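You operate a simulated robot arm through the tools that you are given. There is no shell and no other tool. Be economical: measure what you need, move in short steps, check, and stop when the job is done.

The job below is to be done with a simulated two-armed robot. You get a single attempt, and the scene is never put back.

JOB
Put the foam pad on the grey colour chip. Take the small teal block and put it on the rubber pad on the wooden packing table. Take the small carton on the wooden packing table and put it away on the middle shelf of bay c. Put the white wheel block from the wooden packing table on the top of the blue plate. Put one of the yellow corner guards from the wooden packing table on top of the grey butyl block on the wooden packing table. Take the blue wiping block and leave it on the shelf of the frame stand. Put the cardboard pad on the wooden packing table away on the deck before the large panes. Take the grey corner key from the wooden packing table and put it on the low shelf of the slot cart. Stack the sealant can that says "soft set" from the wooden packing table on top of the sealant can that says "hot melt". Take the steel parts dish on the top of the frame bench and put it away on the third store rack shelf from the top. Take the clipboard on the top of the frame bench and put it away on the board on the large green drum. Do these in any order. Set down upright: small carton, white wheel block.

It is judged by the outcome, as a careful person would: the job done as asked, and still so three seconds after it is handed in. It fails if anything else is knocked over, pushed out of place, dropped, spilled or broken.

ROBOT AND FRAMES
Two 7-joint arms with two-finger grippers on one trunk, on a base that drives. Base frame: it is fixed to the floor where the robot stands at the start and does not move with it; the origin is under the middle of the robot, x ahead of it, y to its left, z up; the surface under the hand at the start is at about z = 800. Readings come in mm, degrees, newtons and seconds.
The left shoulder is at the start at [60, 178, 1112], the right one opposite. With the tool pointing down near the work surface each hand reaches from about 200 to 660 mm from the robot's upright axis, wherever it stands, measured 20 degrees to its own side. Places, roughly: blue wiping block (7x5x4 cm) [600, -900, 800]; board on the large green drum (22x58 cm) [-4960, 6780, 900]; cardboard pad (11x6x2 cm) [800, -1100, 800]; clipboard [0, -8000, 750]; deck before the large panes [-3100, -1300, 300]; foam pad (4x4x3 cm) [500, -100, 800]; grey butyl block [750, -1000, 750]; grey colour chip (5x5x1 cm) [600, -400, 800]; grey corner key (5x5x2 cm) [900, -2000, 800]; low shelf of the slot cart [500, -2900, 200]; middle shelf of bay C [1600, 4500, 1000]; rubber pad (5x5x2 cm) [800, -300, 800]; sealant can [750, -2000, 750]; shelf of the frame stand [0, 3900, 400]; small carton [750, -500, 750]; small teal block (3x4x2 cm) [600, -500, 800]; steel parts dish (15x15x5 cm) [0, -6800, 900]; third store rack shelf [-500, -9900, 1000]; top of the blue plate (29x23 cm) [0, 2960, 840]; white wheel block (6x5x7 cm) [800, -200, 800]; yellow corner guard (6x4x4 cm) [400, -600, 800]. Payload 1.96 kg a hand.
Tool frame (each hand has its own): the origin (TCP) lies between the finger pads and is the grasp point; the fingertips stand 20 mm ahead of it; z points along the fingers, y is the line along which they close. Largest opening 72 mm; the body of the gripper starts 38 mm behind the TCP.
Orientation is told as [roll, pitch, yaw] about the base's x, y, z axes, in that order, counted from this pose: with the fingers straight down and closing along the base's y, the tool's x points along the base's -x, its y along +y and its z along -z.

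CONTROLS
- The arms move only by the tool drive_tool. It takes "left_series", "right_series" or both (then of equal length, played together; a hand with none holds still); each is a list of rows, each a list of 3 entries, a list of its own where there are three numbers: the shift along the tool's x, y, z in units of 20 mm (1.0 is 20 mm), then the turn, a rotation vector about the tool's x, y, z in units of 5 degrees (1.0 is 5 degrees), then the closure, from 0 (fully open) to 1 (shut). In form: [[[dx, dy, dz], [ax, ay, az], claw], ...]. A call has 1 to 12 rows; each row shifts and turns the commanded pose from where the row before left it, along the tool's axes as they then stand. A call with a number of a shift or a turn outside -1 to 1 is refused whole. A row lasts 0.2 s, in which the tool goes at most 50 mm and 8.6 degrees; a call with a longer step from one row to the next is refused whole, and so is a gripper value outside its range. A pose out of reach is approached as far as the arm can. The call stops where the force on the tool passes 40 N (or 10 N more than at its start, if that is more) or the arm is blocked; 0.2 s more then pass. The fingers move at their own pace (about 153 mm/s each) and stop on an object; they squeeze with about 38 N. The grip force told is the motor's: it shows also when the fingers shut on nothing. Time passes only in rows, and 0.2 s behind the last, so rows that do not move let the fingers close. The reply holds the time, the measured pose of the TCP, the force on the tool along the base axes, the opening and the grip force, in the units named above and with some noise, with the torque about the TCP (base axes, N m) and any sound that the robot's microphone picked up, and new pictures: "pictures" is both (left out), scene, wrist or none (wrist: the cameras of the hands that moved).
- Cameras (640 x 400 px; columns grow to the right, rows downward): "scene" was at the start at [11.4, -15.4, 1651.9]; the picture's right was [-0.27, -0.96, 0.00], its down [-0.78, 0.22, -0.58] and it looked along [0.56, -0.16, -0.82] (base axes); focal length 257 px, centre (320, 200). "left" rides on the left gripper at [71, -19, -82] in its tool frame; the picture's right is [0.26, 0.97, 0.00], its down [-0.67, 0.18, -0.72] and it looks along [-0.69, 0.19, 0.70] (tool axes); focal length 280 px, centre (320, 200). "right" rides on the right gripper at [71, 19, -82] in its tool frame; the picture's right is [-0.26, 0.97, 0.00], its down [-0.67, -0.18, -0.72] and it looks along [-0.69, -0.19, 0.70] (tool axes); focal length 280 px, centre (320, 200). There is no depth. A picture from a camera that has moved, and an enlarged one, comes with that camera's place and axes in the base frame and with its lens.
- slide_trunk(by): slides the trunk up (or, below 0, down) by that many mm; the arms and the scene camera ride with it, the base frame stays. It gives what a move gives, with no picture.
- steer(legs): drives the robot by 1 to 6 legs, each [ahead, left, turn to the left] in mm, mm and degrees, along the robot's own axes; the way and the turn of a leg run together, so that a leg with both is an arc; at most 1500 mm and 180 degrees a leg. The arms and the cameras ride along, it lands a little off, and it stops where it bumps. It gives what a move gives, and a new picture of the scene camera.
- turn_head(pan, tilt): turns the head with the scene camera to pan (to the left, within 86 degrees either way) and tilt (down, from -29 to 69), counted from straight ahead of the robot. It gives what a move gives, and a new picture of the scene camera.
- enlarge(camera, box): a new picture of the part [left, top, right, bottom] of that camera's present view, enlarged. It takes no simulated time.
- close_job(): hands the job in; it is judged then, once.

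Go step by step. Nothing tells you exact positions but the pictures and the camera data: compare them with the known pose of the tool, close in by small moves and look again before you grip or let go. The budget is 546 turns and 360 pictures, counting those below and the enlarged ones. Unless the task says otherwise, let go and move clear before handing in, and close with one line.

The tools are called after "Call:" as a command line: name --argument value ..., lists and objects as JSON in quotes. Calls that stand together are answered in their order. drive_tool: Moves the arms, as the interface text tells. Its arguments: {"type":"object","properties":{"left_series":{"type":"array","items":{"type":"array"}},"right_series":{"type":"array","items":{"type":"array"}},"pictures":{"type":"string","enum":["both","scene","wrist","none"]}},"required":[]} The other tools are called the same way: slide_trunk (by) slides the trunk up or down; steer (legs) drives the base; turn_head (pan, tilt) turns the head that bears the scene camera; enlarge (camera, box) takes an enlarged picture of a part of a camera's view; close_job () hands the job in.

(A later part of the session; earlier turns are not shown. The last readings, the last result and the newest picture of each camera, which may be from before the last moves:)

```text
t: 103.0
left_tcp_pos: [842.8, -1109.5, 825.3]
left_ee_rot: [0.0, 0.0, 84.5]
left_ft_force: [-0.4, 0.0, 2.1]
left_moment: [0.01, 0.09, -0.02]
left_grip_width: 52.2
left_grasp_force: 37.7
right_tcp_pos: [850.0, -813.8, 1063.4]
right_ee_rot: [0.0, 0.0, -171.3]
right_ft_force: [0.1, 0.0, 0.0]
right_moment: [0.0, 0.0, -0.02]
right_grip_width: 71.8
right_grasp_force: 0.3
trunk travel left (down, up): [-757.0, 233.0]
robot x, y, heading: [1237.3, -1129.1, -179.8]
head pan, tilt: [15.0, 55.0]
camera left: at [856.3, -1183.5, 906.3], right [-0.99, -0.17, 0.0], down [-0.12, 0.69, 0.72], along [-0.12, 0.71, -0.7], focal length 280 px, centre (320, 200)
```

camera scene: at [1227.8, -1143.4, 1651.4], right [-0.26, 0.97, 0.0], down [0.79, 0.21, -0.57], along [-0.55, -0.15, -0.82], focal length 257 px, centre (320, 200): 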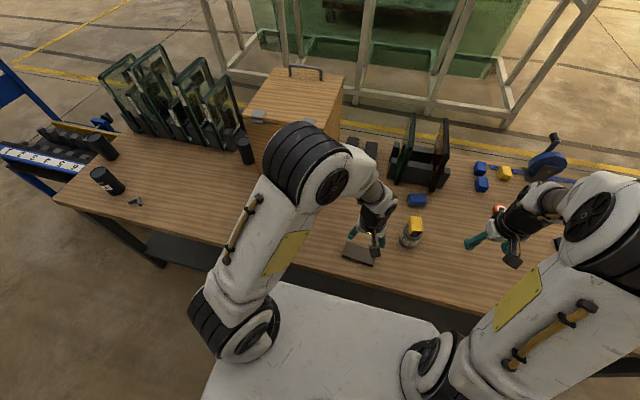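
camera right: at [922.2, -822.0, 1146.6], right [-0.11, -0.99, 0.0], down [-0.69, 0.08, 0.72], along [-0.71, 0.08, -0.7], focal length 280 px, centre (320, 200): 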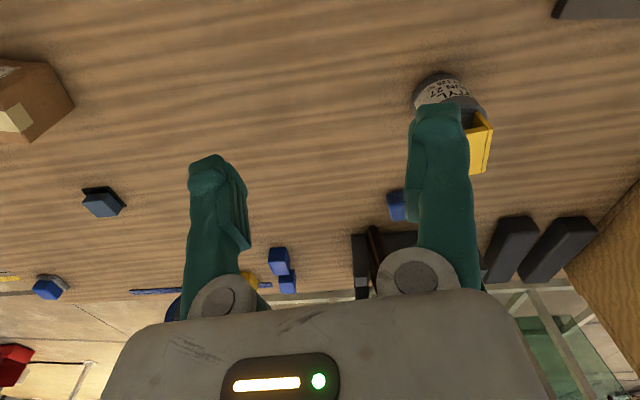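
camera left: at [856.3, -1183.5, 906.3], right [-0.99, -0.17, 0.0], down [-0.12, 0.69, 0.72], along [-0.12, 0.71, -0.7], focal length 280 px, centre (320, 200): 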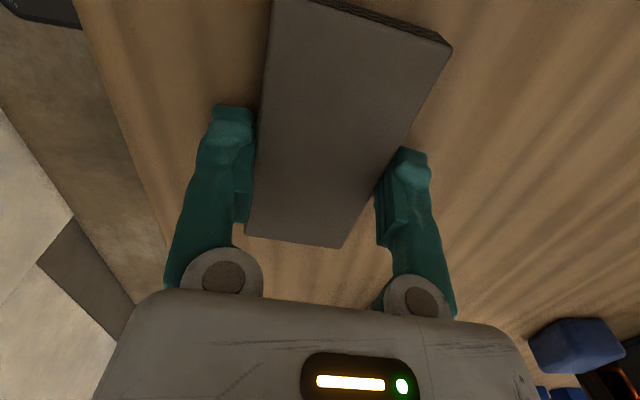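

Call:
drive_tool --left_series '[[[0, 0, -0.5], [0, 0, 0], 0.8], [[0, 0, -1], [0, 0, 0], 0.8], [[0, 0, -1], [0, 0, 0], 0.8], [[0, 0, -1], [0, 0, 0], 0.8], [[0, 0, -1], [0, 0, 0], 0.8], [[0, 0, -1], [0, 0, 0], 0.8], [[0, 0, -1], [0, 0, 0], 0.8], [[0, 0, -1], [0, 0, 0], 0.8], [[0, 0, -1], [0, 0, 0], 0.8], [[0, 0, -1], [0, 0, 0], 0.8], [[0, 0, -1], [0, 0, 0], 0.8]]' --pictures "none"

Call:
steer --legs '[[-30, 0, 0], [0, 650, 0]]'

Call:
turn_head --pan 40 --tilt 45

```text
t: 105.4
left_tcp_pos: [843.2, -1111.9, 1034.4]
left_ee_rot: [-0.1, 0.0, 84.6]
left_ft_force: [-0.1, -0.6, 0.3]
left_moment: [-0.02, 0.01, 0.02]
left_grip_width: 52.2
left_grasp_force: 38.0
right_tcp_pos: [849.4, -812.5, 1063.9]
right_ee_rot: [0.0, 0.0, -171.4]
right_ft_force: [-0.1, -0.3, 0.7]
right_moment: [0.02, 0.02, 0.02]
right_grip_width: 72.1
right_grasp_force: 0.0
trunk travel left (down, up): [-757.0, 233.0]
robot x, y, heading: [1234.6, -1130.9, -179.8]
head pan, tilt: [15.0, 55.0]
```

```text
t: 109.5
left_tcp_pos: [870.9, -1761.0, 1034.3]
left_ee_rot: [0.0, 0.0, 84.0]
left_ft_force: [0.9, -0.1, -0.4]
left_moment: [-0.01, -0.02, -0.02]
left_grip_width: 52.2
left_grasp_force: 38.2
right_tcp_pos: [881.4, -1463.6, 1063.4]
right_ee_rot: [0.0, 0.0, -171.9]
right_ft_force: [0.2, 0.1, 0.2]
right_moment: [-0.02, -0.01, 0.01]
right_grip_width: 71.7
right_grasp_force: 0.0
trunk travel left (down, up): [-757.0, 233.0]
robot x, y, heading: [1270.2, -1783.4, 180.0]
head pan, tilt: [15.0, 55.0]
camera scene: at [1256.4, -1796.7, 1651.4], right [-0.25, 0.97, 0.0], down [0.79, 0.21, -0.57], along [-0.55, -0.14, -0.82], focal length 257 px, centre (320, 200)
```

scene: 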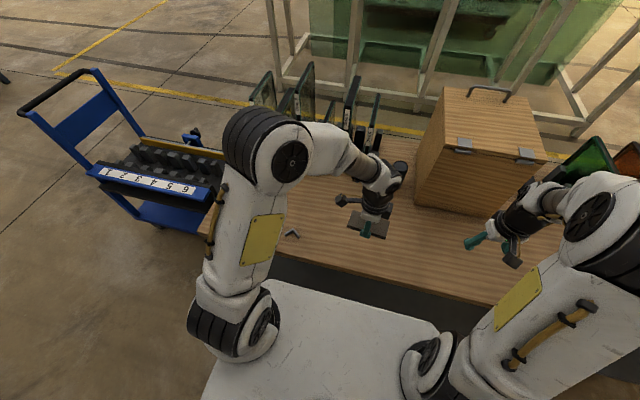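

```text
t: 110.4
left_tcp_pos: [871.4, -1759.5, 1033.8]
left_ee_rot: [0.0, 0.0, 84.0]
left_ft_force: [0.2, -0.3, -0.1]
left_moment: [0.01, 0.01, -0.02]
left_grip_width: 52.0
left_grasp_force: 37.9
right_tcp_pos: [882.3, -1462.8, 1063.9]
right_ee_rot: [0.0, 0.1, -171.9]
right_ft_force: [0.2, -0.5, -0.9]
right_moment: [-0.03, 0.02, 0.0]
right_grip_width: 71.9
right_grasp_force: 0.1
trunk travel left (down, up): [-757.0, 233.0]
robot x, y, heading: [1265.6, -1783.6, 179.6]
head pan, tilt: [40.0, 45.0]
camera scene: at [1263.5, -1830.1, 1664.8], right [-0.64, 0.77, 0.0], down [0.55, 0.45, -0.71], along [-0.54, -0.45, -0.71], focal length 257 px, centre (320, 200)
```

scene: 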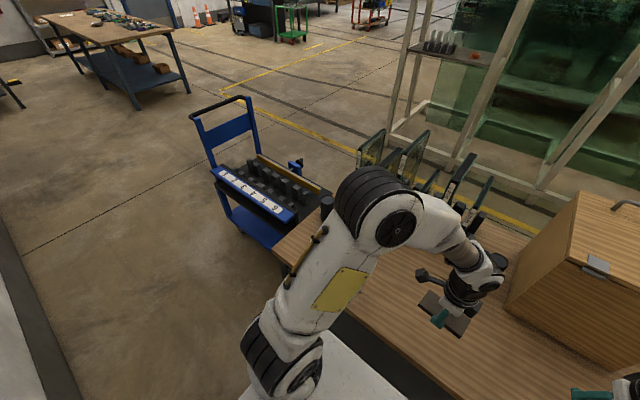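

Call:
drive_tool --left_series '[[[1, -0.45, 0], [0, 0, 0], 0.8], [[1, -0.45, 0], [0, 0, 0], 0.8], [[1, -0.45, 0], [0, 0, 0], 0.8], [[1, -0.45, 0], [0, 0, 0], 0.8], [[1, -0.45, 0], [0, 0, 0], 0.8], [[1, -0.45, 0], [0, 0, 0], 0.8], [[1, -0.45, 0], [0, 0, 0], 0.8], [[1, -0.45, 0], [0, 0, 0], 0.8], [[1, -0.45, 0], [0, 0, 0], 0.8], [[1, -0.45, 0], [0, 0, 0], 0.8], [[1, -0.45, 0], [0, 0, 0], 0.8]]' --pictures "none"

Call:
steer --legs '[[0, 480, 0]]'

Call:
turn_head --pan 5 --tilt 55

```text
t: 112.8
left_tcp_pos: [946.7, -1990.1, 1034.4]
left_ee_rot: [0.0, 0.1, 84.0]
left_ft_force: [0.8, 0.2, -0.6]
left_moment: [0.02, 0.0, -0.02]
left_grip_width: 52.0
left_grasp_force: 38.2
right_tcp_pos: [881.2, -1463.1, 1063.0]
right_ee_rot: [0.0, 0.0, -171.9]
right_ft_force: [-0.6, 0.3, -0.3]
right_moment: [0.01, 0.02, -0.01]
right_grip_width: 72.0
right_grasp_force: 0.1
trunk travel left (down, up): [-757.0, 233.0]
robot x, y, heading: [1262.7, -1781.6, 179.4]
head pan, tilt: [40.0, 45.0]
```

```text
t: 115.6
left_tcp_pos: [941.8, -2464.1, 1034.4]
left_ee_rot: [0.0, 0.0, 83.8]
left_ft_force: [-0.1, -0.4, 0.0]
left_moment: [0.01, -0.01, -0.02]
left_grip_width: 52.2
left_grasp_force: 38.0
right_tcp_pos: [877.4, -1939.4, 1063.8]
right_ee_rot: [0.0, -0.1, -172.1]
right_ft_force: [0.6, -0.1, 0.1]
right_moment: [0.06, 0.0, 0.0]
right_grip_width: 72.3
right_grasp_force: 0.1
trunk travel left (down, up): [-757.0, 233.0]
robot x, y, heading: [1261.8, -2261.3, 179.2]
head pan, tilt: [40.0, 45.0]
camera scene: at [1259.1, -2307.6, 1664.8], right [-0.63, 0.77, 0.0], down [0.55, 0.45, -0.71], along [-0.55, -0.45, -0.71], focal length 257 px, centre (320, 200)
```

scene: 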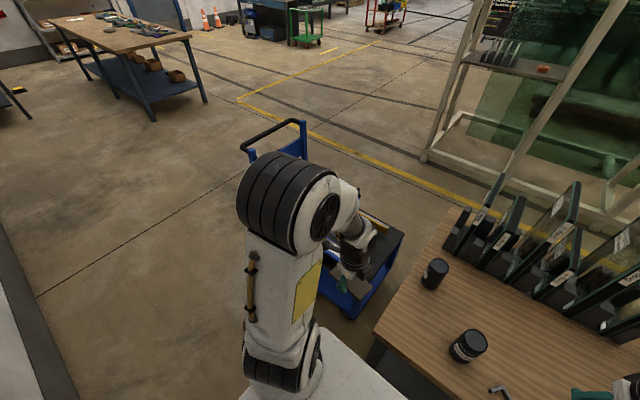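

```text
t: 116.6
left_tcp_pos: [942.8, -2464.5, 1034.5]
left_ee_rot: [0.1, 0.1, 83.8]
left_ft_force: [0.4, 0.0, -1.6]
left_moment: [0.02, 0.02, 0.0]
left_grip_width: 52.0
left_grasp_force: 38.0
right_tcp_pos: [879.0, -1938.5, 1063.3]
right_ee_rot: [0.0, 0.1, -172.0]
right_ft_force: [-1.0, -0.4, 0.6]
right_moment: [0.02, 0.01, 0.01]
right_grip_width: 72.1
right_grasp_force: 0.0
trunk travel left (down, up): [-757.0, 233.0]
robot x, y, heading: [1259.0, -2263.1, 179.5]
head pan, tilt: [5.0, 55.0]
camera scene: at [1250.1, -2261.7, 1651.4], right [-0.08, 1.0, 0.0], down [0.82, 0.06, -0.57], along [-0.57, -0.04, -0.82], focal length 257 px, centre (320, 200)
```

scene: 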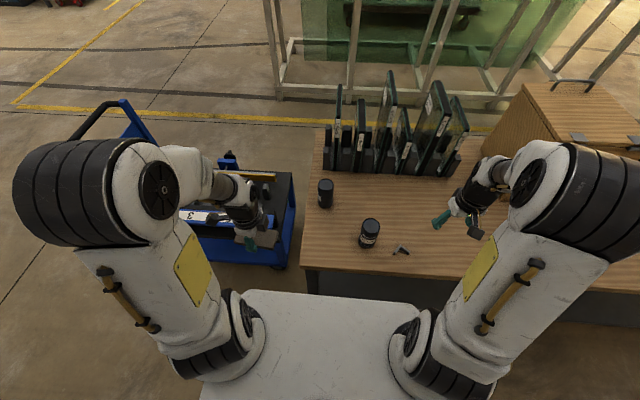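

Call:
enlarge --camera "scene" --box '[300, 140, 500, 270]'

```text
3.08 times, centred on (400, 205) of scene
camera zoom: at [1250.1, -2261.7, 1651.4], right [-0.08, 1.0, 0.0], down [0.82, 0.06, -0.57], along [-0.57, -0.04, -0.82], focal length 792 px, centre (74, 185)
```

zoom: 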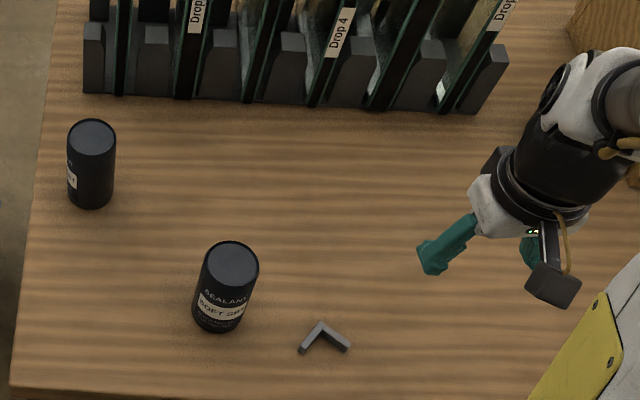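

Call:
enlarge --camera "scene" --box '[310, 170, 390, 255]'

```text
4.71 times, centred on (350, 212) of scene
camera zoom: at [1250.1, -2261.7, 1651.4], right [-0.08, 1.0, 0.0], down [0.82, 0.06, -0.57], along [-0.57, -0.04, -0.82], focal length 1211 px, centre (179, 141)
```

zoom: 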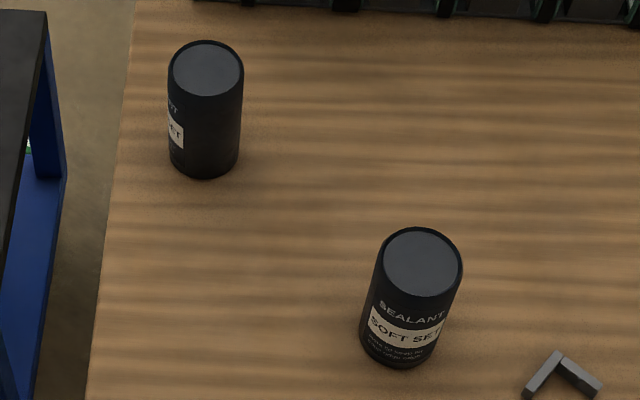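

Call:
enlarge --camera "left" --box '[0, 0, 640, 400]'

Call:
enlarge --camera "right" --box '[0, 0, 640, 400]'

```text
1.00 times, centred on (320, 200) of left (not enlarged: the box is as wide or as high as the picture)
camera zoom: at [953.9, -2537.6, 1115.9], right [-0.99, -0.16, 0.0], down [-0.11, 0.69, 0.72], along [-0.11, 0.71, -0.7], focal length 280 px, centre (320, 200)
```

zoom: 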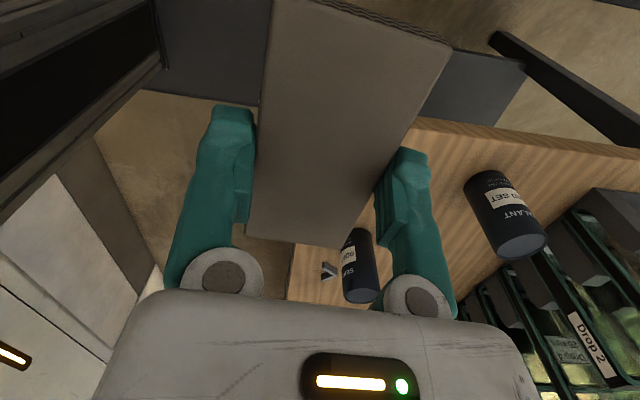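

```text
1.00 times, centred on (320, 200) of right (not enlarged: the box is as wide or as high as the picture)
camera zoom: at [950.9, -1948.4, 1146.7], right [-0.13, -0.99, 0.0], down [-0.69, 0.09, 0.72], along [-0.71, 0.09, -0.7], focal length 280 px, centre (320, 200)
```

zoom: 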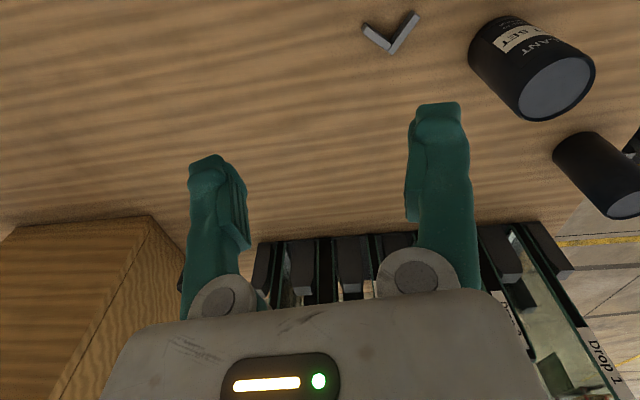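

Call:
enlarge --camera "left" --box '[450, 160, 560, 265]'

```text
3.81 times, centred on (505, 212) of left
camera zoom: at [953.9, -2537.6, 1115.9], right [-0.99, -0.16, 0.0], down [-0.11, 0.69, 0.72], along [-0.11, 0.71, -0.7], focal length 1068 px, centre (-385, 152)
```

zoom: 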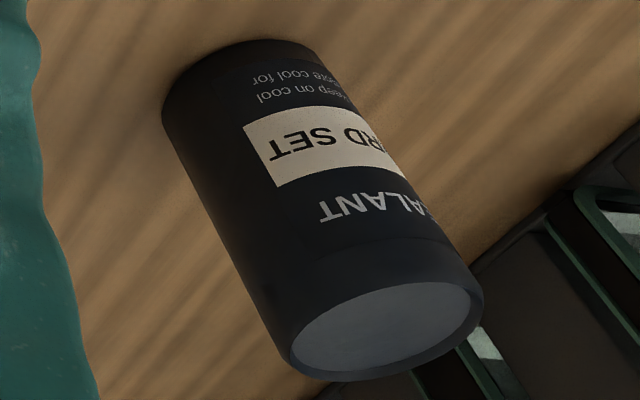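

Call:
turn_head --pan -38 --tilt 40

```text
t: 117.7
left_tcp_pos: [943.1, -2464.3, 1033.5]
left_ee_rot: [0.0, 0.0, 83.9]
left_ft_force: [-0.3, 0.5, -0.2]
left_moment: [-0.01, 0.02, -0.01]
left_grip_width: 52.4
left_grasp_force: 38.4
right_tcp_pos: [878.9, -1937.6, 1063.1]
right_ee_rot: [0.1, -0.1, -172.1]
right_ft_force: [0.2, 0.3, -0.4]
right_moment: [0.01, 0.03, 0.03]
right_grip_width: 72.0
right_grasp_force: 0.0
trunk travel left (down, up): [-757.0, 233.0]
robot x, y, heading: [1259.2, -2257.7, 179.5]
head pan, tilt: [-38.0, 40.0]
camera scene: at [1255.5, -2203.3, 1672.0], right [0.62, 0.78, 0.0], down [0.5, -0.4, -0.77], along [-0.6, 0.48, -0.64], focal length 257 px, centre (320, 200)
```

scene: 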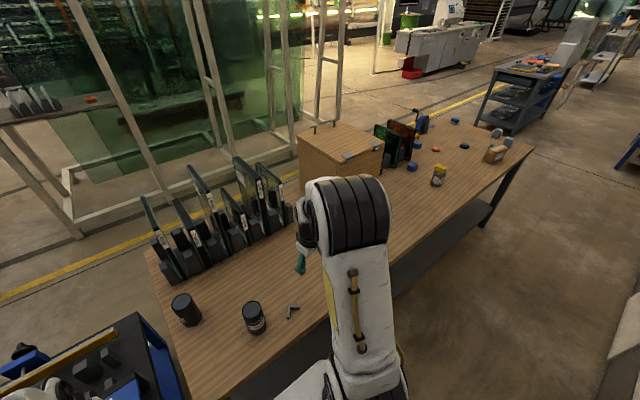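

Call:
drive_tool --right_series '[[[-0.22, 0.9, 0.3], [0, 0, 0], 0], [[-0.22, 0.9, 0.3], [0, 0, 0], 0], [[-0.22, 0.9, 0.3], [0, 0, 0], 0], [[-0.22, 0.9, 0.3], [0, 0, 0], 0], [[-0.22, 0.9, 0.3], [0, 0, 0], 0], [[-0.22, 0.9, 0.3], [0, 0, 0], 0], [[-0.22, 0.9, 0.3], [0, 0, 0], 0], [[-0.22, 0.9, 0.3], [0, 0, 0], 0], [[-0.22, 0.9, 0.3], [0, 0, 0.8], 0], [[-0.22, 0.8, 0.3], [0, 0, 0.8], 0]]' --pictures "wrist"

```text
t: 119.9
left_tcp_pos: [940.4, -2465.5, 1034.2]
left_ee_rot: [0.0, 0.0, 83.8]
left_ft_force: [0.0, -0.1, 0.4]
left_moment: [-0.02, 0.0, -0.01]
left_grip_width: 52.3
left_grasp_force: 38.0
right_tcp_pos: [858.9, -2120.7, 1002.8]
right_ee_rot: [0.0, 0.1, 179.8]
right_ft_force: [0.0, -0.1, 0.5]
right_moment: [0.0, -0.01, -0.01]
right_grip_width: 72.4
right_grasp_force: 0.1
trunk travel left (down, up): [-757.0, 233.0]
robot x, y, heading: [1261.8, -2257.2, 179.4]
head pan, tilt: [-38.0, 40.0]
camera right: at [929.0, -2140.5, 1085.8], right [-0.27, -0.96, 0.0], down [-0.67, 0.18, 0.72], along [-0.69, 0.19, -0.7], focal length 280 px, centre (320, 200)
```

right: 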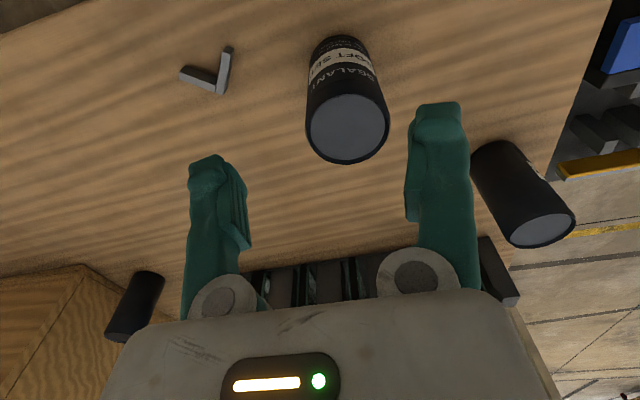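

Call:
drive_tool --right_series '[[[-1, 0.25, 0], [0, 0, 0], 0], [[-1, 0.25, 0.8], [0, 0, 0], 0], [[0, 0, 0.9], [0, 0, 0], 0]]' --pictures "wrist"

```text
t: 120.7
left_tcp_pos: [942.3, -2464.4, 1034.7]
left_ee_rot: [0.1, 0.0, 83.9]
left_ft_force: [0.2, -0.2, 0.0]
left_moment: [-0.04, 0.0, -0.02]
left_grip_width: 52.0
left_grasp_force: 38.0
right_tcp_pos: [818.2, -2132.1, 971.0]
right_ee_rot: [0.0, 0.0, 180.0]
right_ft_force: [-0.1, 1.3, 0.4]
right_moment: [-0.03, -0.03, 0.0]
right_grip_width: 71.8
right_grasp_force: 0.1
trunk travel left (down, up): [-757.0, 233.0]
robot x, y, heading: [1257.0, -2260.2, 179.5]
head pan, tilt: [-38.0, 40.0]
camera right: at [889.1, -2151.1, 1053.8], right [-0.26, -0.96, 0.0], down [-0.67, 0.18, 0.72], along [-0.69, 0.19, -0.7], focal length 280 px, centre (320, 200)
```

right: 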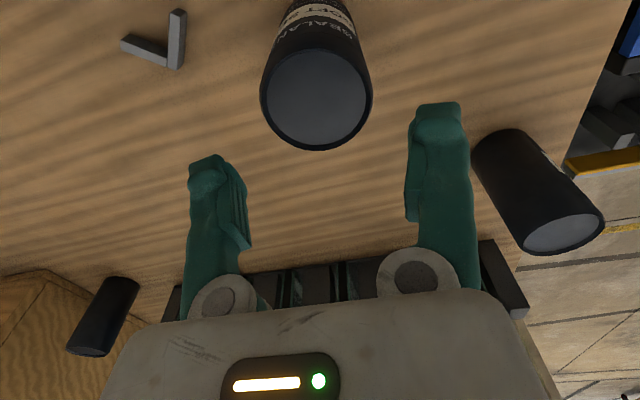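

Call:
drive_tool --right_series '[[[0.11, -0.11, 0.8], [0, 0, 0], 0], [[0, 0, 0.8], [0, 0, 0], 0], [[0, 0, 0.5], [0, 0, 0], 0]]' --pictures "wrist"

```text
t: 121.5
left_tcp_pos: [941.8, -2463.7, 1033.9]
left_ee_rot: [0.0, 0.0, 83.9]
left_ft_force: [0.1, 0.0, 0.6]
left_moment: [-0.04, -0.01, -0.01]
left_grip_width: 52.2
left_grasp_force: 37.9
right_tcp_pos: [819.1, -2128.1, 928.8]
right_ee_rot: [0.0, 0.0, 179.9]
right_ft_force: [-0.9, 0.4, 0.0]
right_moment: [-0.01, 0.0, 0.0]
right_grip_width: 72.0
right_grasp_force: 0.0
trunk travel left (down, up): [-757.0, 233.0]
robot x, y, heading: [1260.7, -2261.2, 179.2]
head pan, tilt: [-38.0, 40.0]
camera right: at [891.0, -2148.1, 1010.5], right [-0.26, -0.96, 0.0], down [-0.67, 0.18, 0.72], along [-0.69, 0.19, -0.7], focal length 280 px, centre (320, 200)
```

right: 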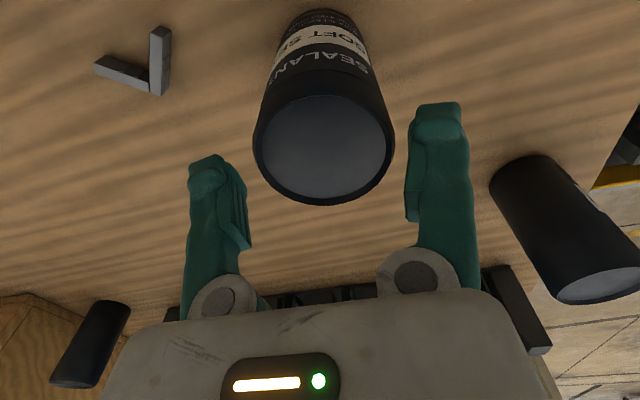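

Call:
drive_tool --right_series '[[[0, 0.08, 0.4], [0, 0, 0], 0], [[0, 0, 0.5], [0, 0, 0], 0], [[0, 0, 0.5], [0, 0, 0], 0], [[0, 0, 0.5], [0, 0, 0], 0], [[0, 0, 0.5], [0, 0, 0], 0], [[0, 0, 0.3], [0, 0, 0], 0]]' --pictures "wrist"

```text
t: 122.4
left_tcp_pos: [943.6, -2465.1, 1034.3]
left_ee_rot: [0.2, 0.0, 83.7]
left_ft_force: [-1.1, 0.4, -0.1]
left_moment: [-0.02, 0.02, -0.03]
left_grip_width: 52.5
left_grasp_force: 38.1
right_tcp_pos: [818.5, -2129.6, 901.7]
right_ee_rot: [0.0, -0.5, 179.8]
right_ft_force: [8.6, 0.4, 25.6]
right_moment: [0.03, -0.13, 0.1]
right_grip_width: 72.3
right_grasp_force: 0.2
trunk travel left (down, up): [-757.0, 233.0]
robot x, y, heading: [1261.6, -2256.0, 179.1]
head pan, tilt: [-38.0, 40.0]
stopped in row 4 (right hand): the force on the tool passed its limit at 46 N (the readings are from after the stop); the commanded pose is now the measured one
camera right: at [890.1, -2150.0, 982.9], right [-0.26, -0.96, 0.0], down [-0.67, 0.18, 0.72], along [-0.7, 0.19, -0.69], focal length 280 px, centre (320, 200)
```

right: 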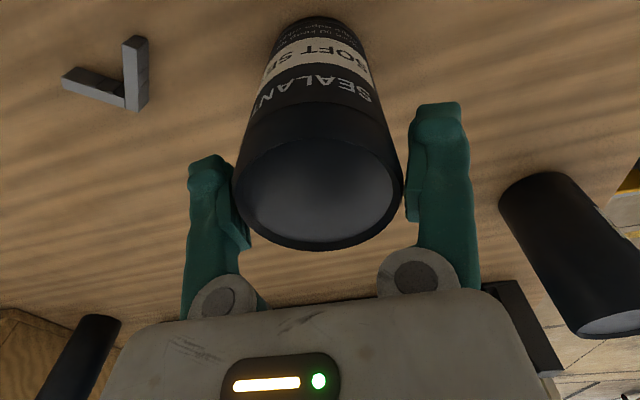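

Call:
drive_tool --right_series '[[[0, 0, -0.7], [0, 0, 0], 0], [[0, -0.18, 0], [0, 0, 0], 0], [[0, 0, 0.4], [0, 0, 0], 0], [[0, 0, 0.4], [0, 0, 0], 0], [[0, 0, 0.4], [0, 0, 0], 0], [[0, 0, 0.4], [0, 0, 0], 0]]' --pictures "wrist"

```text
t: 123.5
left_tcp_pos: [943.2, -2465.0, 1034.0]
left_ee_rot: [0.1, 0.0, 83.7]
left_ft_force: [0.7, 1.0, -0.5]
left_moment: [-0.03, 0.01, 0.02]
left_grip_width: 51.9
left_grasp_force: 38.2
right_tcp_pos: [815.2, -2127.7, 898.9]
right_ee_rot: [0.1, -0.7, -180.0]
right_ft_force: [7.2, -2.8, 21.2]
right_moment: [-0.02, -0.17, 0.06]
right_grip_width: 72.4
right_grasp_force: 0.3
trunk travel left (down, up): [-757.0, 233.0]
robot x, y, heading: [1256.3, -2260.5, 179.3]
head pan, tilt: [-38.0, 40.0]
stopped in row 5 (right hand): the force on the tool passed its limit at 45 N (the readings are from after the stop); the commanded pose is now the measured one
camera right: at [887.9, -2146.9, 982.4], right [-0.26, -0.97, 0.01], down [-0.66, 0.18, 0.72], along [-0.7, 0.19, -0.69], focal length 280 px, centre (320, 200)
```

right: 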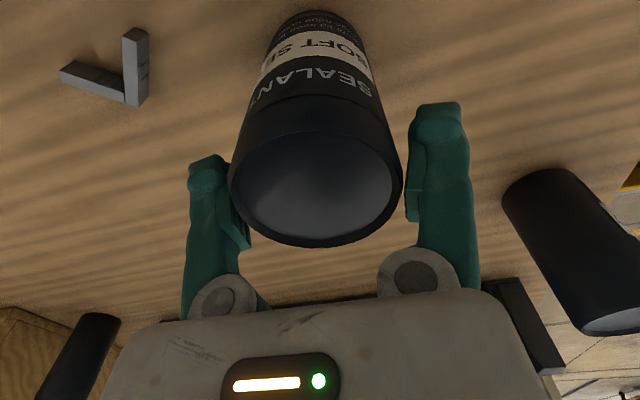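

Call:
drive_tool --right_series '[[[0.1, 0, -0.25], [0, 0, 0], 0], [[0, 0, 0], [0, 0, 0], 0.3], [[0, 0, 0], [0, 0, 0], 0.9], [[0, 0, 0], [0, 0, 0], 0.9]]' --pictures "wrist"

```text
t: 124.5
left_tcp_pos: [942.0, -2464.6, 1034.1]
left_ee_rot: [0.1, 0.1, 83.8]
left_ft_force: [-0.2, -0.3, 0.0]
left_moment: [0.0, -0.02, -0.01]
left_grip_width: 51.9
left_grasp_force: 38.6
right_tcp_pos: [815.3, -2126.7, 903.9]
right_ee_rot: [0.1, -0.6, 179.9]
right_ft_force: [0.3, -0.1, 0.6]
right_moment: [0.02, 0.03, -0.01]
right_grip_width: 69.1
right_grasp_force: 38.0
trunk travel left (down, up): [-757.0, 233.0]
robot x, y, heading: [1261.1, -2262.2, 179.5]
head pan, tilt: [-38.0, 40.0]
camera right: at [887.6, -2145.6, 985.7], right [-0.26, -0.96, 0.0], down [-0.67, 0.18, 0.72], along [-0.7, 0.19, -0.69], focal length 280 px, centre (320, 200)
```

right: 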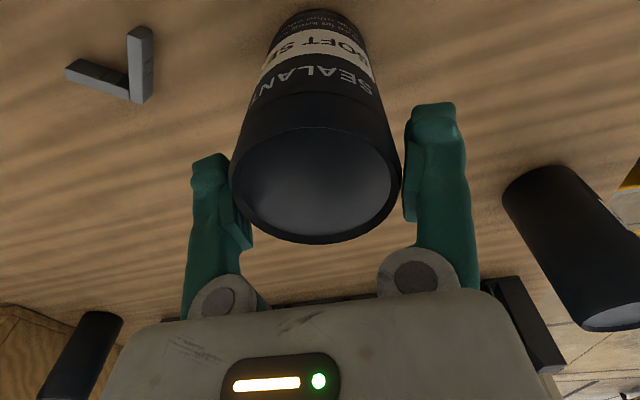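

Call:
drive_tool --right_series '[[[0, 0, 0], [0, 0, 0], 0], [[0, 0, 0.3], [0, 0, 0], 0], [[0, 0, 0.3], [0, 0, 0], 0], [[0, 0, 0.3], [0, 0, 0], 0]]' --pictures "wrist"

```text
t: 125.2
left_tcp_pos: [944.2, -2464.5, 1034.6]
left_ee_rot: [0.2, 0.0, 83.6]
left_ft_force: [-0.1, -0.5, 0.1]
left_moment: [0.01, -0.03, 0.01]
left_grip_width: 52.3
left_grasp_force: 37.9
right_tcp_pos: [815.6, -2127.1, 900.0]
right_ee_rot: [0.1, -1.3, -180.0]
right_ft_force: [7.2, -1.1, 28.1]
right_moment: [-0.02, -0.12, 0.03]
right_grip_width: 72.1
right_grasp_force: 0.6
trunk travel left (down, up): [-757.0, 233.0]
robot x, y, heading: [1259.9, -2261.2, 179.2]
head pan, tilt: [-38.0, 40.0]
stopped in row 3 (right hand): the force on the tool passed its limit at 47 N (the readings are from after the stop); the commanded pose is now the measured one
camera right: at [887.7, -2146.5, 981.2], right [-0.26, -0.97, 0.01], down [-0.66, 0.18, 0.73], along [-0.71, 0.19, -0.68], focal length 280 px, centre (320, 200)
```

right: 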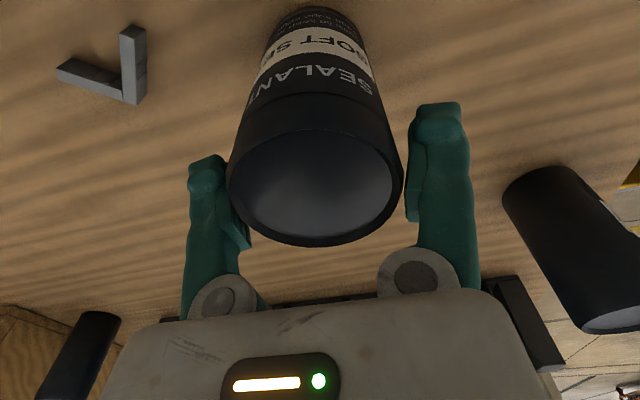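

Call:
drive_tool --right_series '[[[0, 0, -0.15], [0, 0.2, 0], 0], [[0, 0, 0], [0, 0, 0], 0.9], [[0, 0, 0], [0, 0, 0], 0.9], [[0, 0, -0.3], [0, 0, 0], 0.9], [[0, 0, -0.7], [0, 0, 0], 0.9], [[0, 0, 0], [0, 0, 0], 0.9]]' --pictures "wrist"

```text
t: 126.6
left_tcp_pos: [941.2, -2464.2, 1034.0]
left_ee_rot: [-0.1, 0.0, 83.8]
left_ft_force: [0.3, -0.5, -0.4]
left_moment: [0.0, 0.02, -0.02]
left_grip_width: 52.2
left_grasp_force: 38.1
right_tcp_pos: [812.2, -2126.3, 919.1]
right_ee_rot: [0.1, -0.2, 180.0]
right_ft_force: [-0.7, 0.3, -3.6]
right_moment: [0.01, 0.01, -0.01]
right_grip_width: 70.7
right_grasp_force: 38.4
trunk travel left (down, up): [-757.0, 233.0]
robot x, y, heading: [1261.0, -2262.3, 179.4]
head pan, tilt: [-38.0, 40.0]
camera right: at [883.4, -2145.7, 1002.8], right [-0.26, -0.96, 0.0], down [-0.67, 0.18, 0.72], along [-0.69, 0.19, -0.7], focal length 280 px, centre (320, 200)
```

right: 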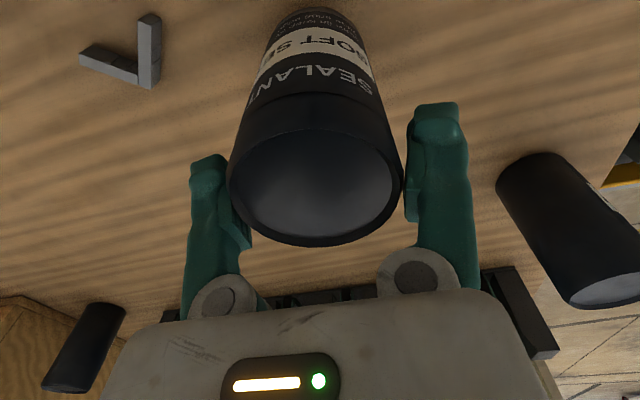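

Call:
drive_tool --right_series '[[[0.4, 0, -1], [0, 0, 0], 0.9], [[0.4, 0, -1], [0, 0, 0], 0.9], [[0.4, 0, -1], [0, 0, 0], 0.9], [[0.4, 0, -1], [0, 0, 0], 0.9], [[0.4, 0, -1], [0, 0, 0], 0.9], [[0.4, 0, -1], [0, 0, 0], 0.9]]' --pictures "none"

Call:
turn_head --pan 30 --tilt 25

```text
t: 128.0
left_tcp_pos: [942.7, -2464.0, 1034.0]
left_ee_rot: [0.0, 0.0, 83.8]
left_ft_force: [0.1, -0.8, -0.8]
left_moment: [-0.03, 0.0, 0.05]
left_grip_width: 51.7
left_grasp_force: 38.0
right_tcp_pos: [862.5, -2127.7, 1040.1]
right_ee_rot: [0.0, -0.2, 180.0]
right_ft_force: [0.7, 0.0, -3.8]
right_moment: [0.01, 0.01, 0.02]
right_grip_width: 70.7
right_grasp_force: 37.6
trunk travel left (down, up): [-757.0, 233.0]
robot x, y, heading: [1256.6, -2259.3, 179.3]
head pan, tilt: [-38.0, 40.0]
```

```text
t: 129.4
left_tcp_pos: [941.4, -2465.1, 1035.1]
left_ee_rot: [0.1, 0.0, 83.9]
left_ft_force: [1.0, 0.9, -0.8]
left_moment: [0.01, 0.01, 0.02]
left_grip_width: 52.3
left_grasp_force: 37.5
right_tcp_pos: [861.7, -2127.5, 1039.8]
right_ee_rot: [0.1, 0.1, 180.0]
right_ft_force: [-0.3, 0.1, -3.1]
right_moment: [0.0, 0.02, 0.0]
right_grip_width: 70.6
right_grasp_force: 38.1
trunk travel left (down, up): [-757.0, 233.0]
robot x, y, heading: [1263.2, -2259.8, 179.4]
head pan, tilt: [30.0, 25.0]
camera scene: at [1241.0, -2301.3, 1695.4], right [-0.49, 0.87, 0.0], down [0.37, 0.21, -0.91], along [-0.79, -0.44, -0.42], focal length 257 px, centre (320, 200)
```

scene: 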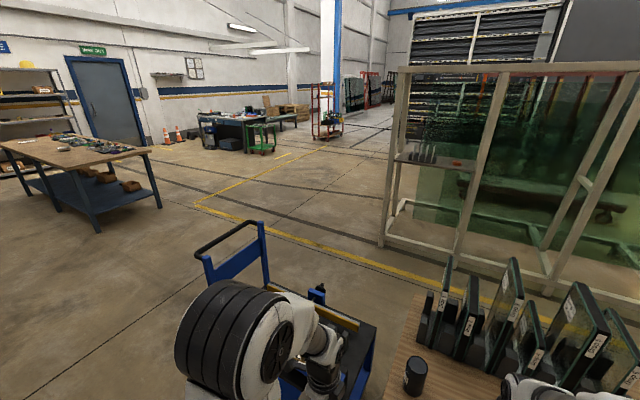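

Call:
steer --legs '[[0, 1500, 0], [0, 200, 0], [1500, 0, 0], [250, 0, 0], [0, 0, 90], [0, 0, 90]]'

```text
t: 154.4
left_tcp_pos: [-243.0, -3737.0, 1033.1]
left_ee_rot: [0.0, -0.1, -95.0]
left_ft_force: [-0.5, 0.1, -0.1]
left_moment: [-0.01, 0.01, 0.02]
left_grip_width: 52.1
left_grasp_force: 38.0
right_tcp_pos: [-155.6, -4072.9, 1040.9]
right_ee_rot: [0.1, 0.0, 1.1]
right_ft_force: [-0.7, 0.0, -4.3]
right_moment: [0.01, -0.02, 0.03]
right_grip_width: 67.5
right_grasp_force: 38.1
trunk travel left (down, up): [-757.0, 233.0]
robot x, y, heading: [-558.0, -3944.6, 0.9]
head pan, tilt: [30.0, 25.0]
camera scene: at [-535.5, -3897.2, 1695.4], right [0.51, -0.86, 0.0], down [-0.36, -0.22, -0.91], along [0.78, 0.46, -0.42], focal length 257 px, centre (320, 200)
```

scene: 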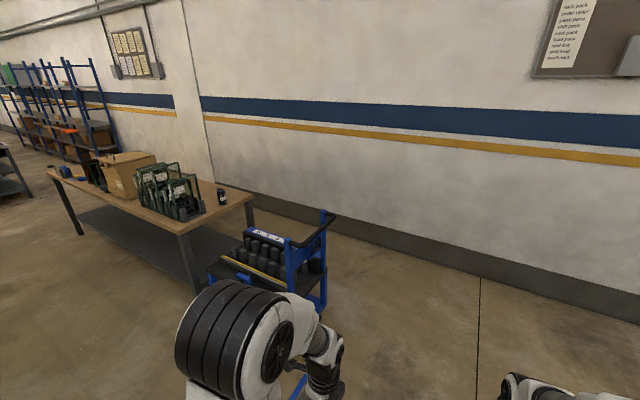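

Call:
enlarge --camera "right" --box '[0, 0, 640, 400]'

```text
1.00 times, centred on (320, 200) of right (not enlarged: the box is as wide or as high as the picture)
camera zoom: at [-227.6, -4055.8, 1123.1], right [0.24, 0.97, 0.0], down [0.68, -0.17, 0.72], along [0.7, -0.17, -0.7], focal length 280 px, centre (320, 200)
```

zoom: 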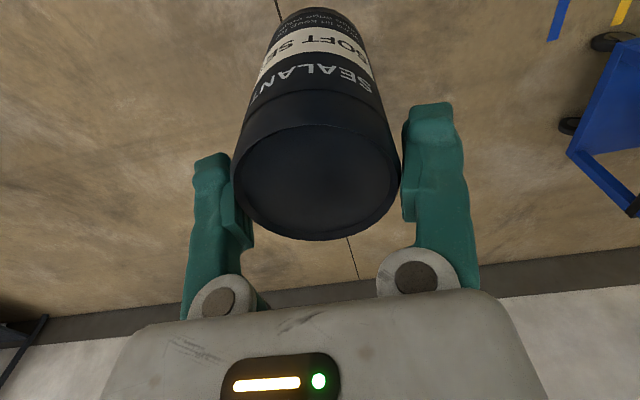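

Call:
steer --legs '[[0, 1200, -0.4], [0, 1190, -0.5], [450, 0, 0]]'

Call:
turn_head --pan -15 --tilt 50

```text
t: 168.6
left_tcp_pos: [202.8, -1316.9, 1034.3]
left_ee_rot: [0.0, 0.1, -95.9]
left_ft_force: [0.7, 0.3, 0.0]
left_moment: [-0.02, 0.0, -0.01]
left_grip_width: 51.9
left_grasp_force: 38.1
right_tcp_pos: [284.8, -1654.9, 1039.8]
right_ee_rot: [0.2, -0.1, 0.3]
right_ft_force: [-0.6, 0.1, -4.3]
right_moment: [-0.01, -0.04, 0.01]
right_grip_width: 66.2
right_grasp_force: 37.4
trunk travel left (down, up): [-757.0, 233.0]
robot x, y, heading: [-114.4, -1524.4, -0.4]
head pan, tilt: [30.0, 25.0]
camera scene: at [-92.9, -1472.7, 1695.4], right [0.5, -0.87, 0.0], down [-0.37, -0.21, -0.91], along [0.79, 0.45, -0.42], focal length 257 px, centre (320, 200)
```

scene: 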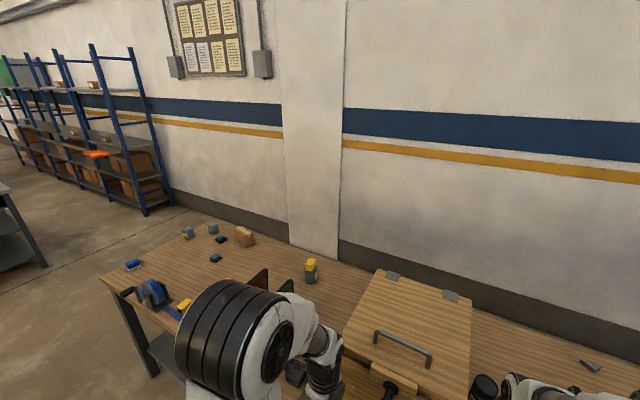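

```text
t: 169.7
left_tcp_pos: [203.5, -1316.7, 1034.3]
left_ee_rot: [-0.1, 0.0, -95.9]
left_ft_force: [0.0, 0.1, 0.1]
left_moment: [-0.01, 0.0, -0.04]
left_grip_width: 52.0
left_grasp_force: 38.3
right_tcp_pos: [284.6, -1653.3, 1039.7]
right_ee_rot: [0.2, 0.0, 0.2]
right_ft_force: [0.2, 0.5, -4.3]
right_moment: [0.0, -0.04, 0.0]
right_grip_width: 66.0
right_grasp_force: 37.7
trunk travel left (down, up): [-757.0, 233.0]
robot x, y, heading: [-113.1, -1521.5, -0.5]
head pan, tilt: [-15.0, 50.0]
camera scene: at [-98.2, -1538.6, 1657.9], right [-0.26, -0.96, 0.0], down [-0.74, 0.2, -0.64], along [0.62, -0.17, -0.77], focal length 257 px, centre (320, 200)
```

scene: 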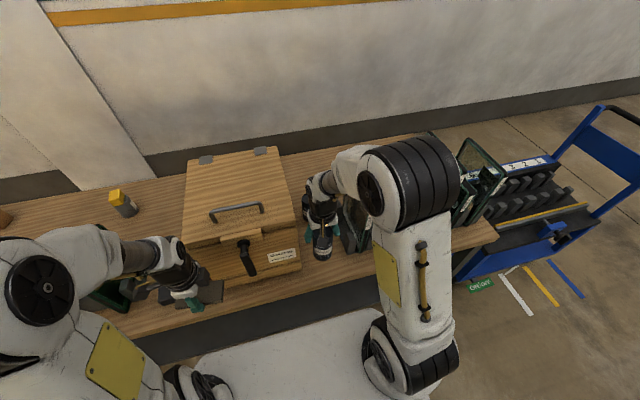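

Call:
drive_tool --right_series '[[[-0.5, 0, 0.3], [0, 0, 0], 0.9], [[-0.5, 0, 0.3], [0, 0, 0], 0.9], [[-0.4, 0, 0.4], [0, 0, 0], 0.9]]' --pictures "wrist"

Call:
enlarge --camera "scene" --box '[240, 170, 440, 300]'

```text
t: 170.5
left_tcp_pos: [203.1, -1315.9, 1033.6]
left_ee_rot: [0.1, 0.0, -95.9]
left_ft_force: [-0.4, 0.6, -0.5]
left_moment: [-0.02, 0.01, -0.01]
left_grip_width: 51.9
left_grasp_force: 38.2
right_tcp_pos: [312.2, -1654.4, 1020.2]
right_ee_rot: [0.1, -0.1, 0.3]
right_ft_force: [-1.4, 0.0, -3.9]
right_moment: [0.01, -0.04, -0.01]
right_grip_width: 65.9
right_grasp_force: 38.0
trunk travel left (down, up): [-757.0, 233.0]
robot x, y, heading: [-116.7, -1521.7, -0.3]
head pan, tilt: [-15.0, 50.0]
camera right: at [241.1, -1636.6, 1103.1], right [0.26, 0.97, 0.0], down [0.67, -0.18, 0.72], along [0.69, -0.18, -0.7], focal length 280 px, centre (320, 200)
```

right: 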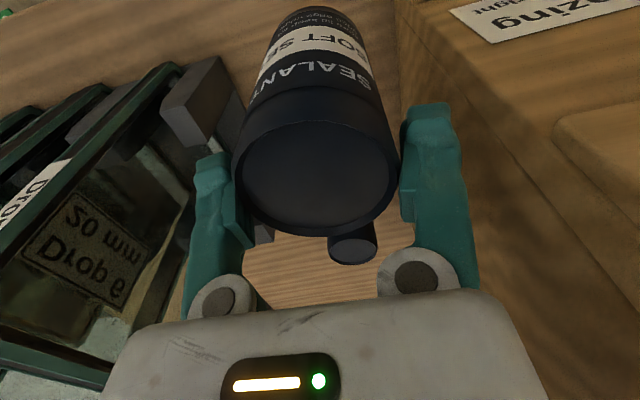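

```text
3.08 times, centred on (340, 235) of scene
camera zoom: at [-97.9, -1538.8, 1657.9], right [-0.26, -0.96, 0.0], down [-0.74, 0.2, -0.64], along [0.62, -0.17, -0.77], focal length 792 px, centre (258, 92)
```

zoom: 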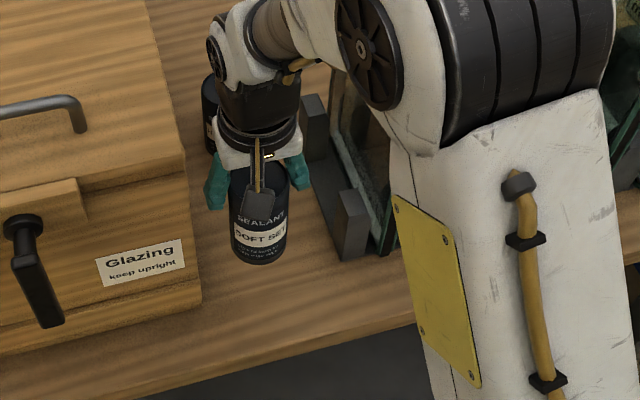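

Call:
drive_tool --right_series '[[[-0.4, -0.8, 0.5], [0, 0, 0], 0.9], [[0, 0, 1], [0, 0, 0], 0.9], [[0, 0, 1], [0, 0, 0], 0.9], [[0, 0, 1], [0, 0, 0], 0.9], [[0, 0, 0.9], [0, 0, 0], 0.9], [[0, 0, 0.5], [0, 0, 0], 0.9]]' --pictures "wrist"

```text
t: 171.9
left_tcp_pos: [203.6, -1317.6, 1034.0]
left_ee_rot: [0.0, 0.0, -95.9]
left_ft_force: [-0.8, 1.5, 0.2]
left_moment: [0.01, 0.02, 0.03]
left_grip_width: 52.1
left_grasp_force: 38.4
right_tcp_pos: [322.1, -1670.9, 921.9]
right_ee_rot: [0.1, -0.2, 0.3]
right_ft_force: [-0.2, -0.5, -4.0]
right_moment: [0.0, -0.04, -0.02]
right_grip_width: 65.9
right_grasp_force: 37.7
trunk travel left (down, up): [-757.0, 233.0]
robot x, y, heading: [-113.8, -1523.6, -0.4]
head pan, tilt: [-15.0, 50.0]
camera right: at [250.3, -1652.2, 1005.1], right [0.26, 0.97, 0.0], down [0.67, -0.18, 0.72], along [0.69, -0.18, -0.7], focal length 280 px, centre (320, 200)
```

right: 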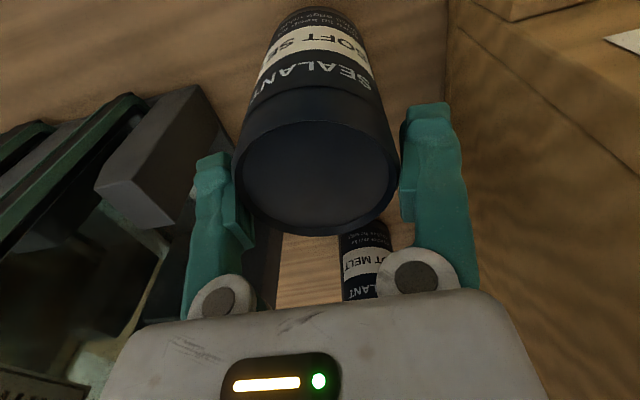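

Call:
drive_tool --right_series '[[[0, 0, 0.4], [0, 0, 0], 0.9], [[0, 0, 0.2], [0, 0, 0], 0.9], [[0, 0, 0.1], [0, 0, 0], 0.9], [[0, 0, 0.1], [0, 0, 0], 0.9], [[0, 0, 0.1], [0, 0, 0], 0.9]]' --pictures "none"

```text
t: 173.1
left_tcp_pos: [202.1, -1316.7, 1035.7]
left_ee_rot: [0.0, -0.1, -95.9]
left_ft_force: [0.8, 0.5, -0.3]
left_moment: [0.03, -0.01, 0.01]
left_grip_width: 52.1
left_grasp_force: 38.2
right_tcp_pos: [320.4, -1669.7, 906.1]
right_ee_rot: [0.1, -0.4, 0.2]
right_ft_force: [-1.0, -1.7, 19.7]
right_moment: [-0.44, -0.33, -0.06]
right_grip_width: 65.7
right_grasp_force: 38.4
trunk travel left (down, up): [-757.0, 233.0]
robot x, y, heading: [-115.3, -1520.3, -0.2]
head pan, tilt: [-15.0, 50.0]
```

Call:
drive_tool --right_series '[[[0, 0, -0.08], [0, 0, 0], 0.9], [[0, 0, 0], [0, 0, 0], 0.3], [[0, 0, 0], [0, 0, 0], 0], [[0, 0, -0.5], [0, 0, 0], 0], [[0, 0, -1], [0, 0, 0], 0]]' --pictures "wrist"

```text
t: 174.3
left_tcp_pos: [202.9, -1315.4, 1033.1]
left_ee_rot: [0.0, 0.0, -96.0]
left_ft_force: [0.1, -0.4, -0.5]
left_moment: [0.02, 0.01, 0.0]
left_grip_width: 52.4
left_grasp_force: 38.0
right_tcp_pos: [320.4, -1668.5, 936.4]
right_ee_rot: [0.2, -0.1, 0.4]
right_ft_force: [-0.4, -0.5, 0.5]
right_moment: [0.01, 0.02, 0.0]
right_grip_width: 72.1
right_grasp_force: 0.1
trunk travel left (down, up): [-757.0, 233.0]
robot x, y, heading: [-117.4, -1518.9, 0.0]
head pan, tilt: [-15.0, 50.0]
camera right: at [248.9, -1650.6, 1019.6], right [0.26, 0.97, 0.0], down [0.67, -0.18, 0.72], along [0.69, -0.18, -0.7], focal length 280 px, centre (320, 200)
```

right: 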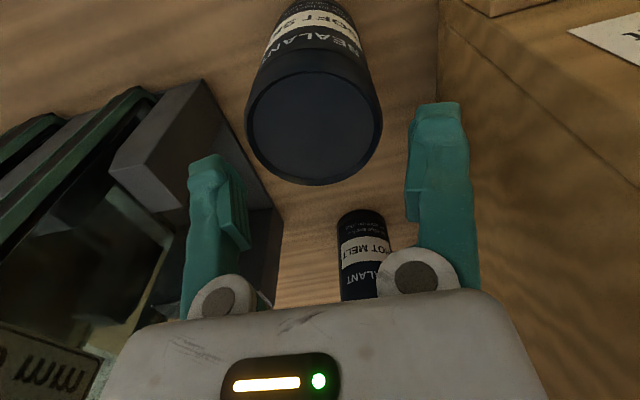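

Call:
drive_tool --right_series '[[[0, 0, -1], [0, 0, 0], 0], [[0, 0, -1], [0, 0, 0], 0], [[0, 0, -1], [0, 0, 0], 0]]' --pictures "none"

Call:
steer --legs '[[115, -20, 0]]'

```text
t: 175.1
left_tcp_pos: [202.0, -1316.3, 1034.9]
left_ee_rot: [0.0, 0.0, -95.9]
left_ft_force: [0.4, -0.6, -0.1]
left_moment: [0.0, -0.01, 0.03]
left_grip_width: 52.2
left_grasp_force: 38.5
right_tcp_pos: [318.8, -1669.5, 995.4]
right_ee_rot: [0.1, -0.2, 0.3]
right_ft_force: [0.1, -0.5, 0.1]
right_moment: [0.03, 0.01, -0.02]
right_grip_width: 71.8
right_grasp_force: 0.0
trunk travel left (down, up): [-757.0, 233.0]
robot x, y, heading: [-115.9, -1524.6, -0.3]
head pan, tilt: [-15.0, 50.0]
```

```text
t: 176.1
left_tcp_pos: [246.6, -1324.4, 1031.0]
left_ee_rot: [-1.9, -0.3, -94.6]
left_ft_force: [-9.1, 2.6, 1.0]
left_moment: [-0.09, -0.89, 0.28]
left_grip_width: 51.9
left_grasp_force: 38.1
right_tcp_pos: [376.2, -1679.4, 995.6]
right_ee_rot: [0.1, -0.3, 0.4]
right_ft_force: [0.2, -0.3, 0.0]
right_moment: [0.01, 0.01, 0.01]
right_grip_width: 71.8
right_grasp_force: 0.0
trunk travel left (down, up): [-757.0, 233.0]
robot x, y, heading: [-63.1, -1532.5, -0.3]
head pan, tilt: [-15.0, 50.0]
stopped in leg 1: the force on the tool passed its limit at 174 N (the readings are from after the stop); the commanded pose is now the measured one
camera scene: at [-44.2, -1548.0, 1657.8], right [-0.26, -0.97, 0.0], down [-0.74, 0.2, -0.64], along [0.62, -0.17, -0.77], focal length 257 px, centre (320, 200)
```

scene: 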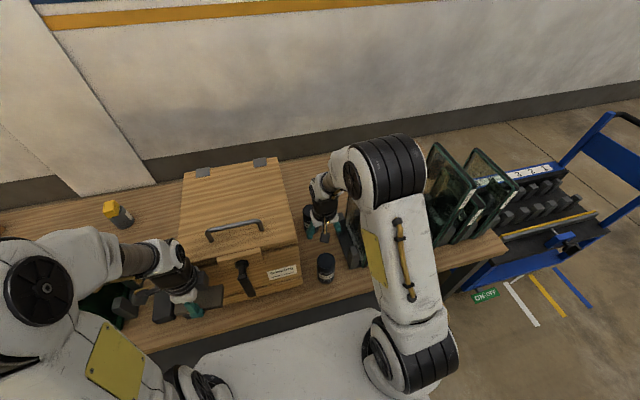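

Call:
enlarge --camera "scene" --box '[80, 150, 340, 340]'

Call:
enlarge --camera "left" --box '[0, 0, 640, 400]'

```text
2.11 times, centred on (210, 245) of scene
camera zoom: at [-44.2, -1548.0, 1657.8], right [-0.26, -0.97, 0.0], down [-0.74, 0.2, -0.64], along [0.62, -0.17, -0.77], focal length 542 px, centre (552, 105)
```

zoom: 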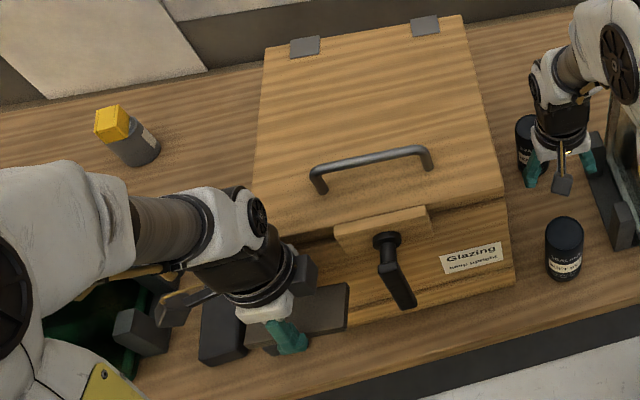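

```text
1.00 times, centred on (320, 200) of left (not enlarged: the box is as wide or as high as the picture)
camera zoom: at [236.5, -1252.2, 1113.8], right [0.98, 0.18, -0.03], down [0.15, -0.69, 0.71], along [0.11, -0.7, -0.7], focal length 280 px, centre (320, 200)
```

zoom: 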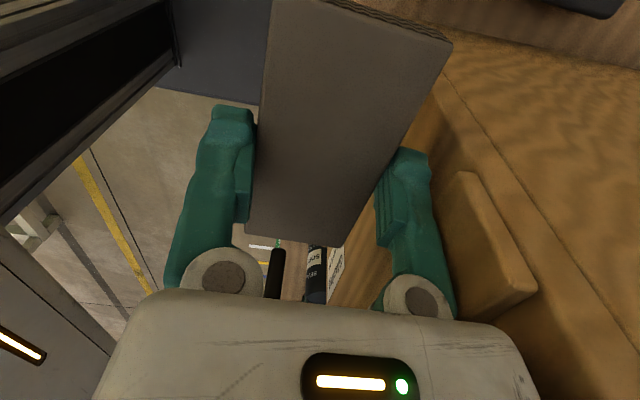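

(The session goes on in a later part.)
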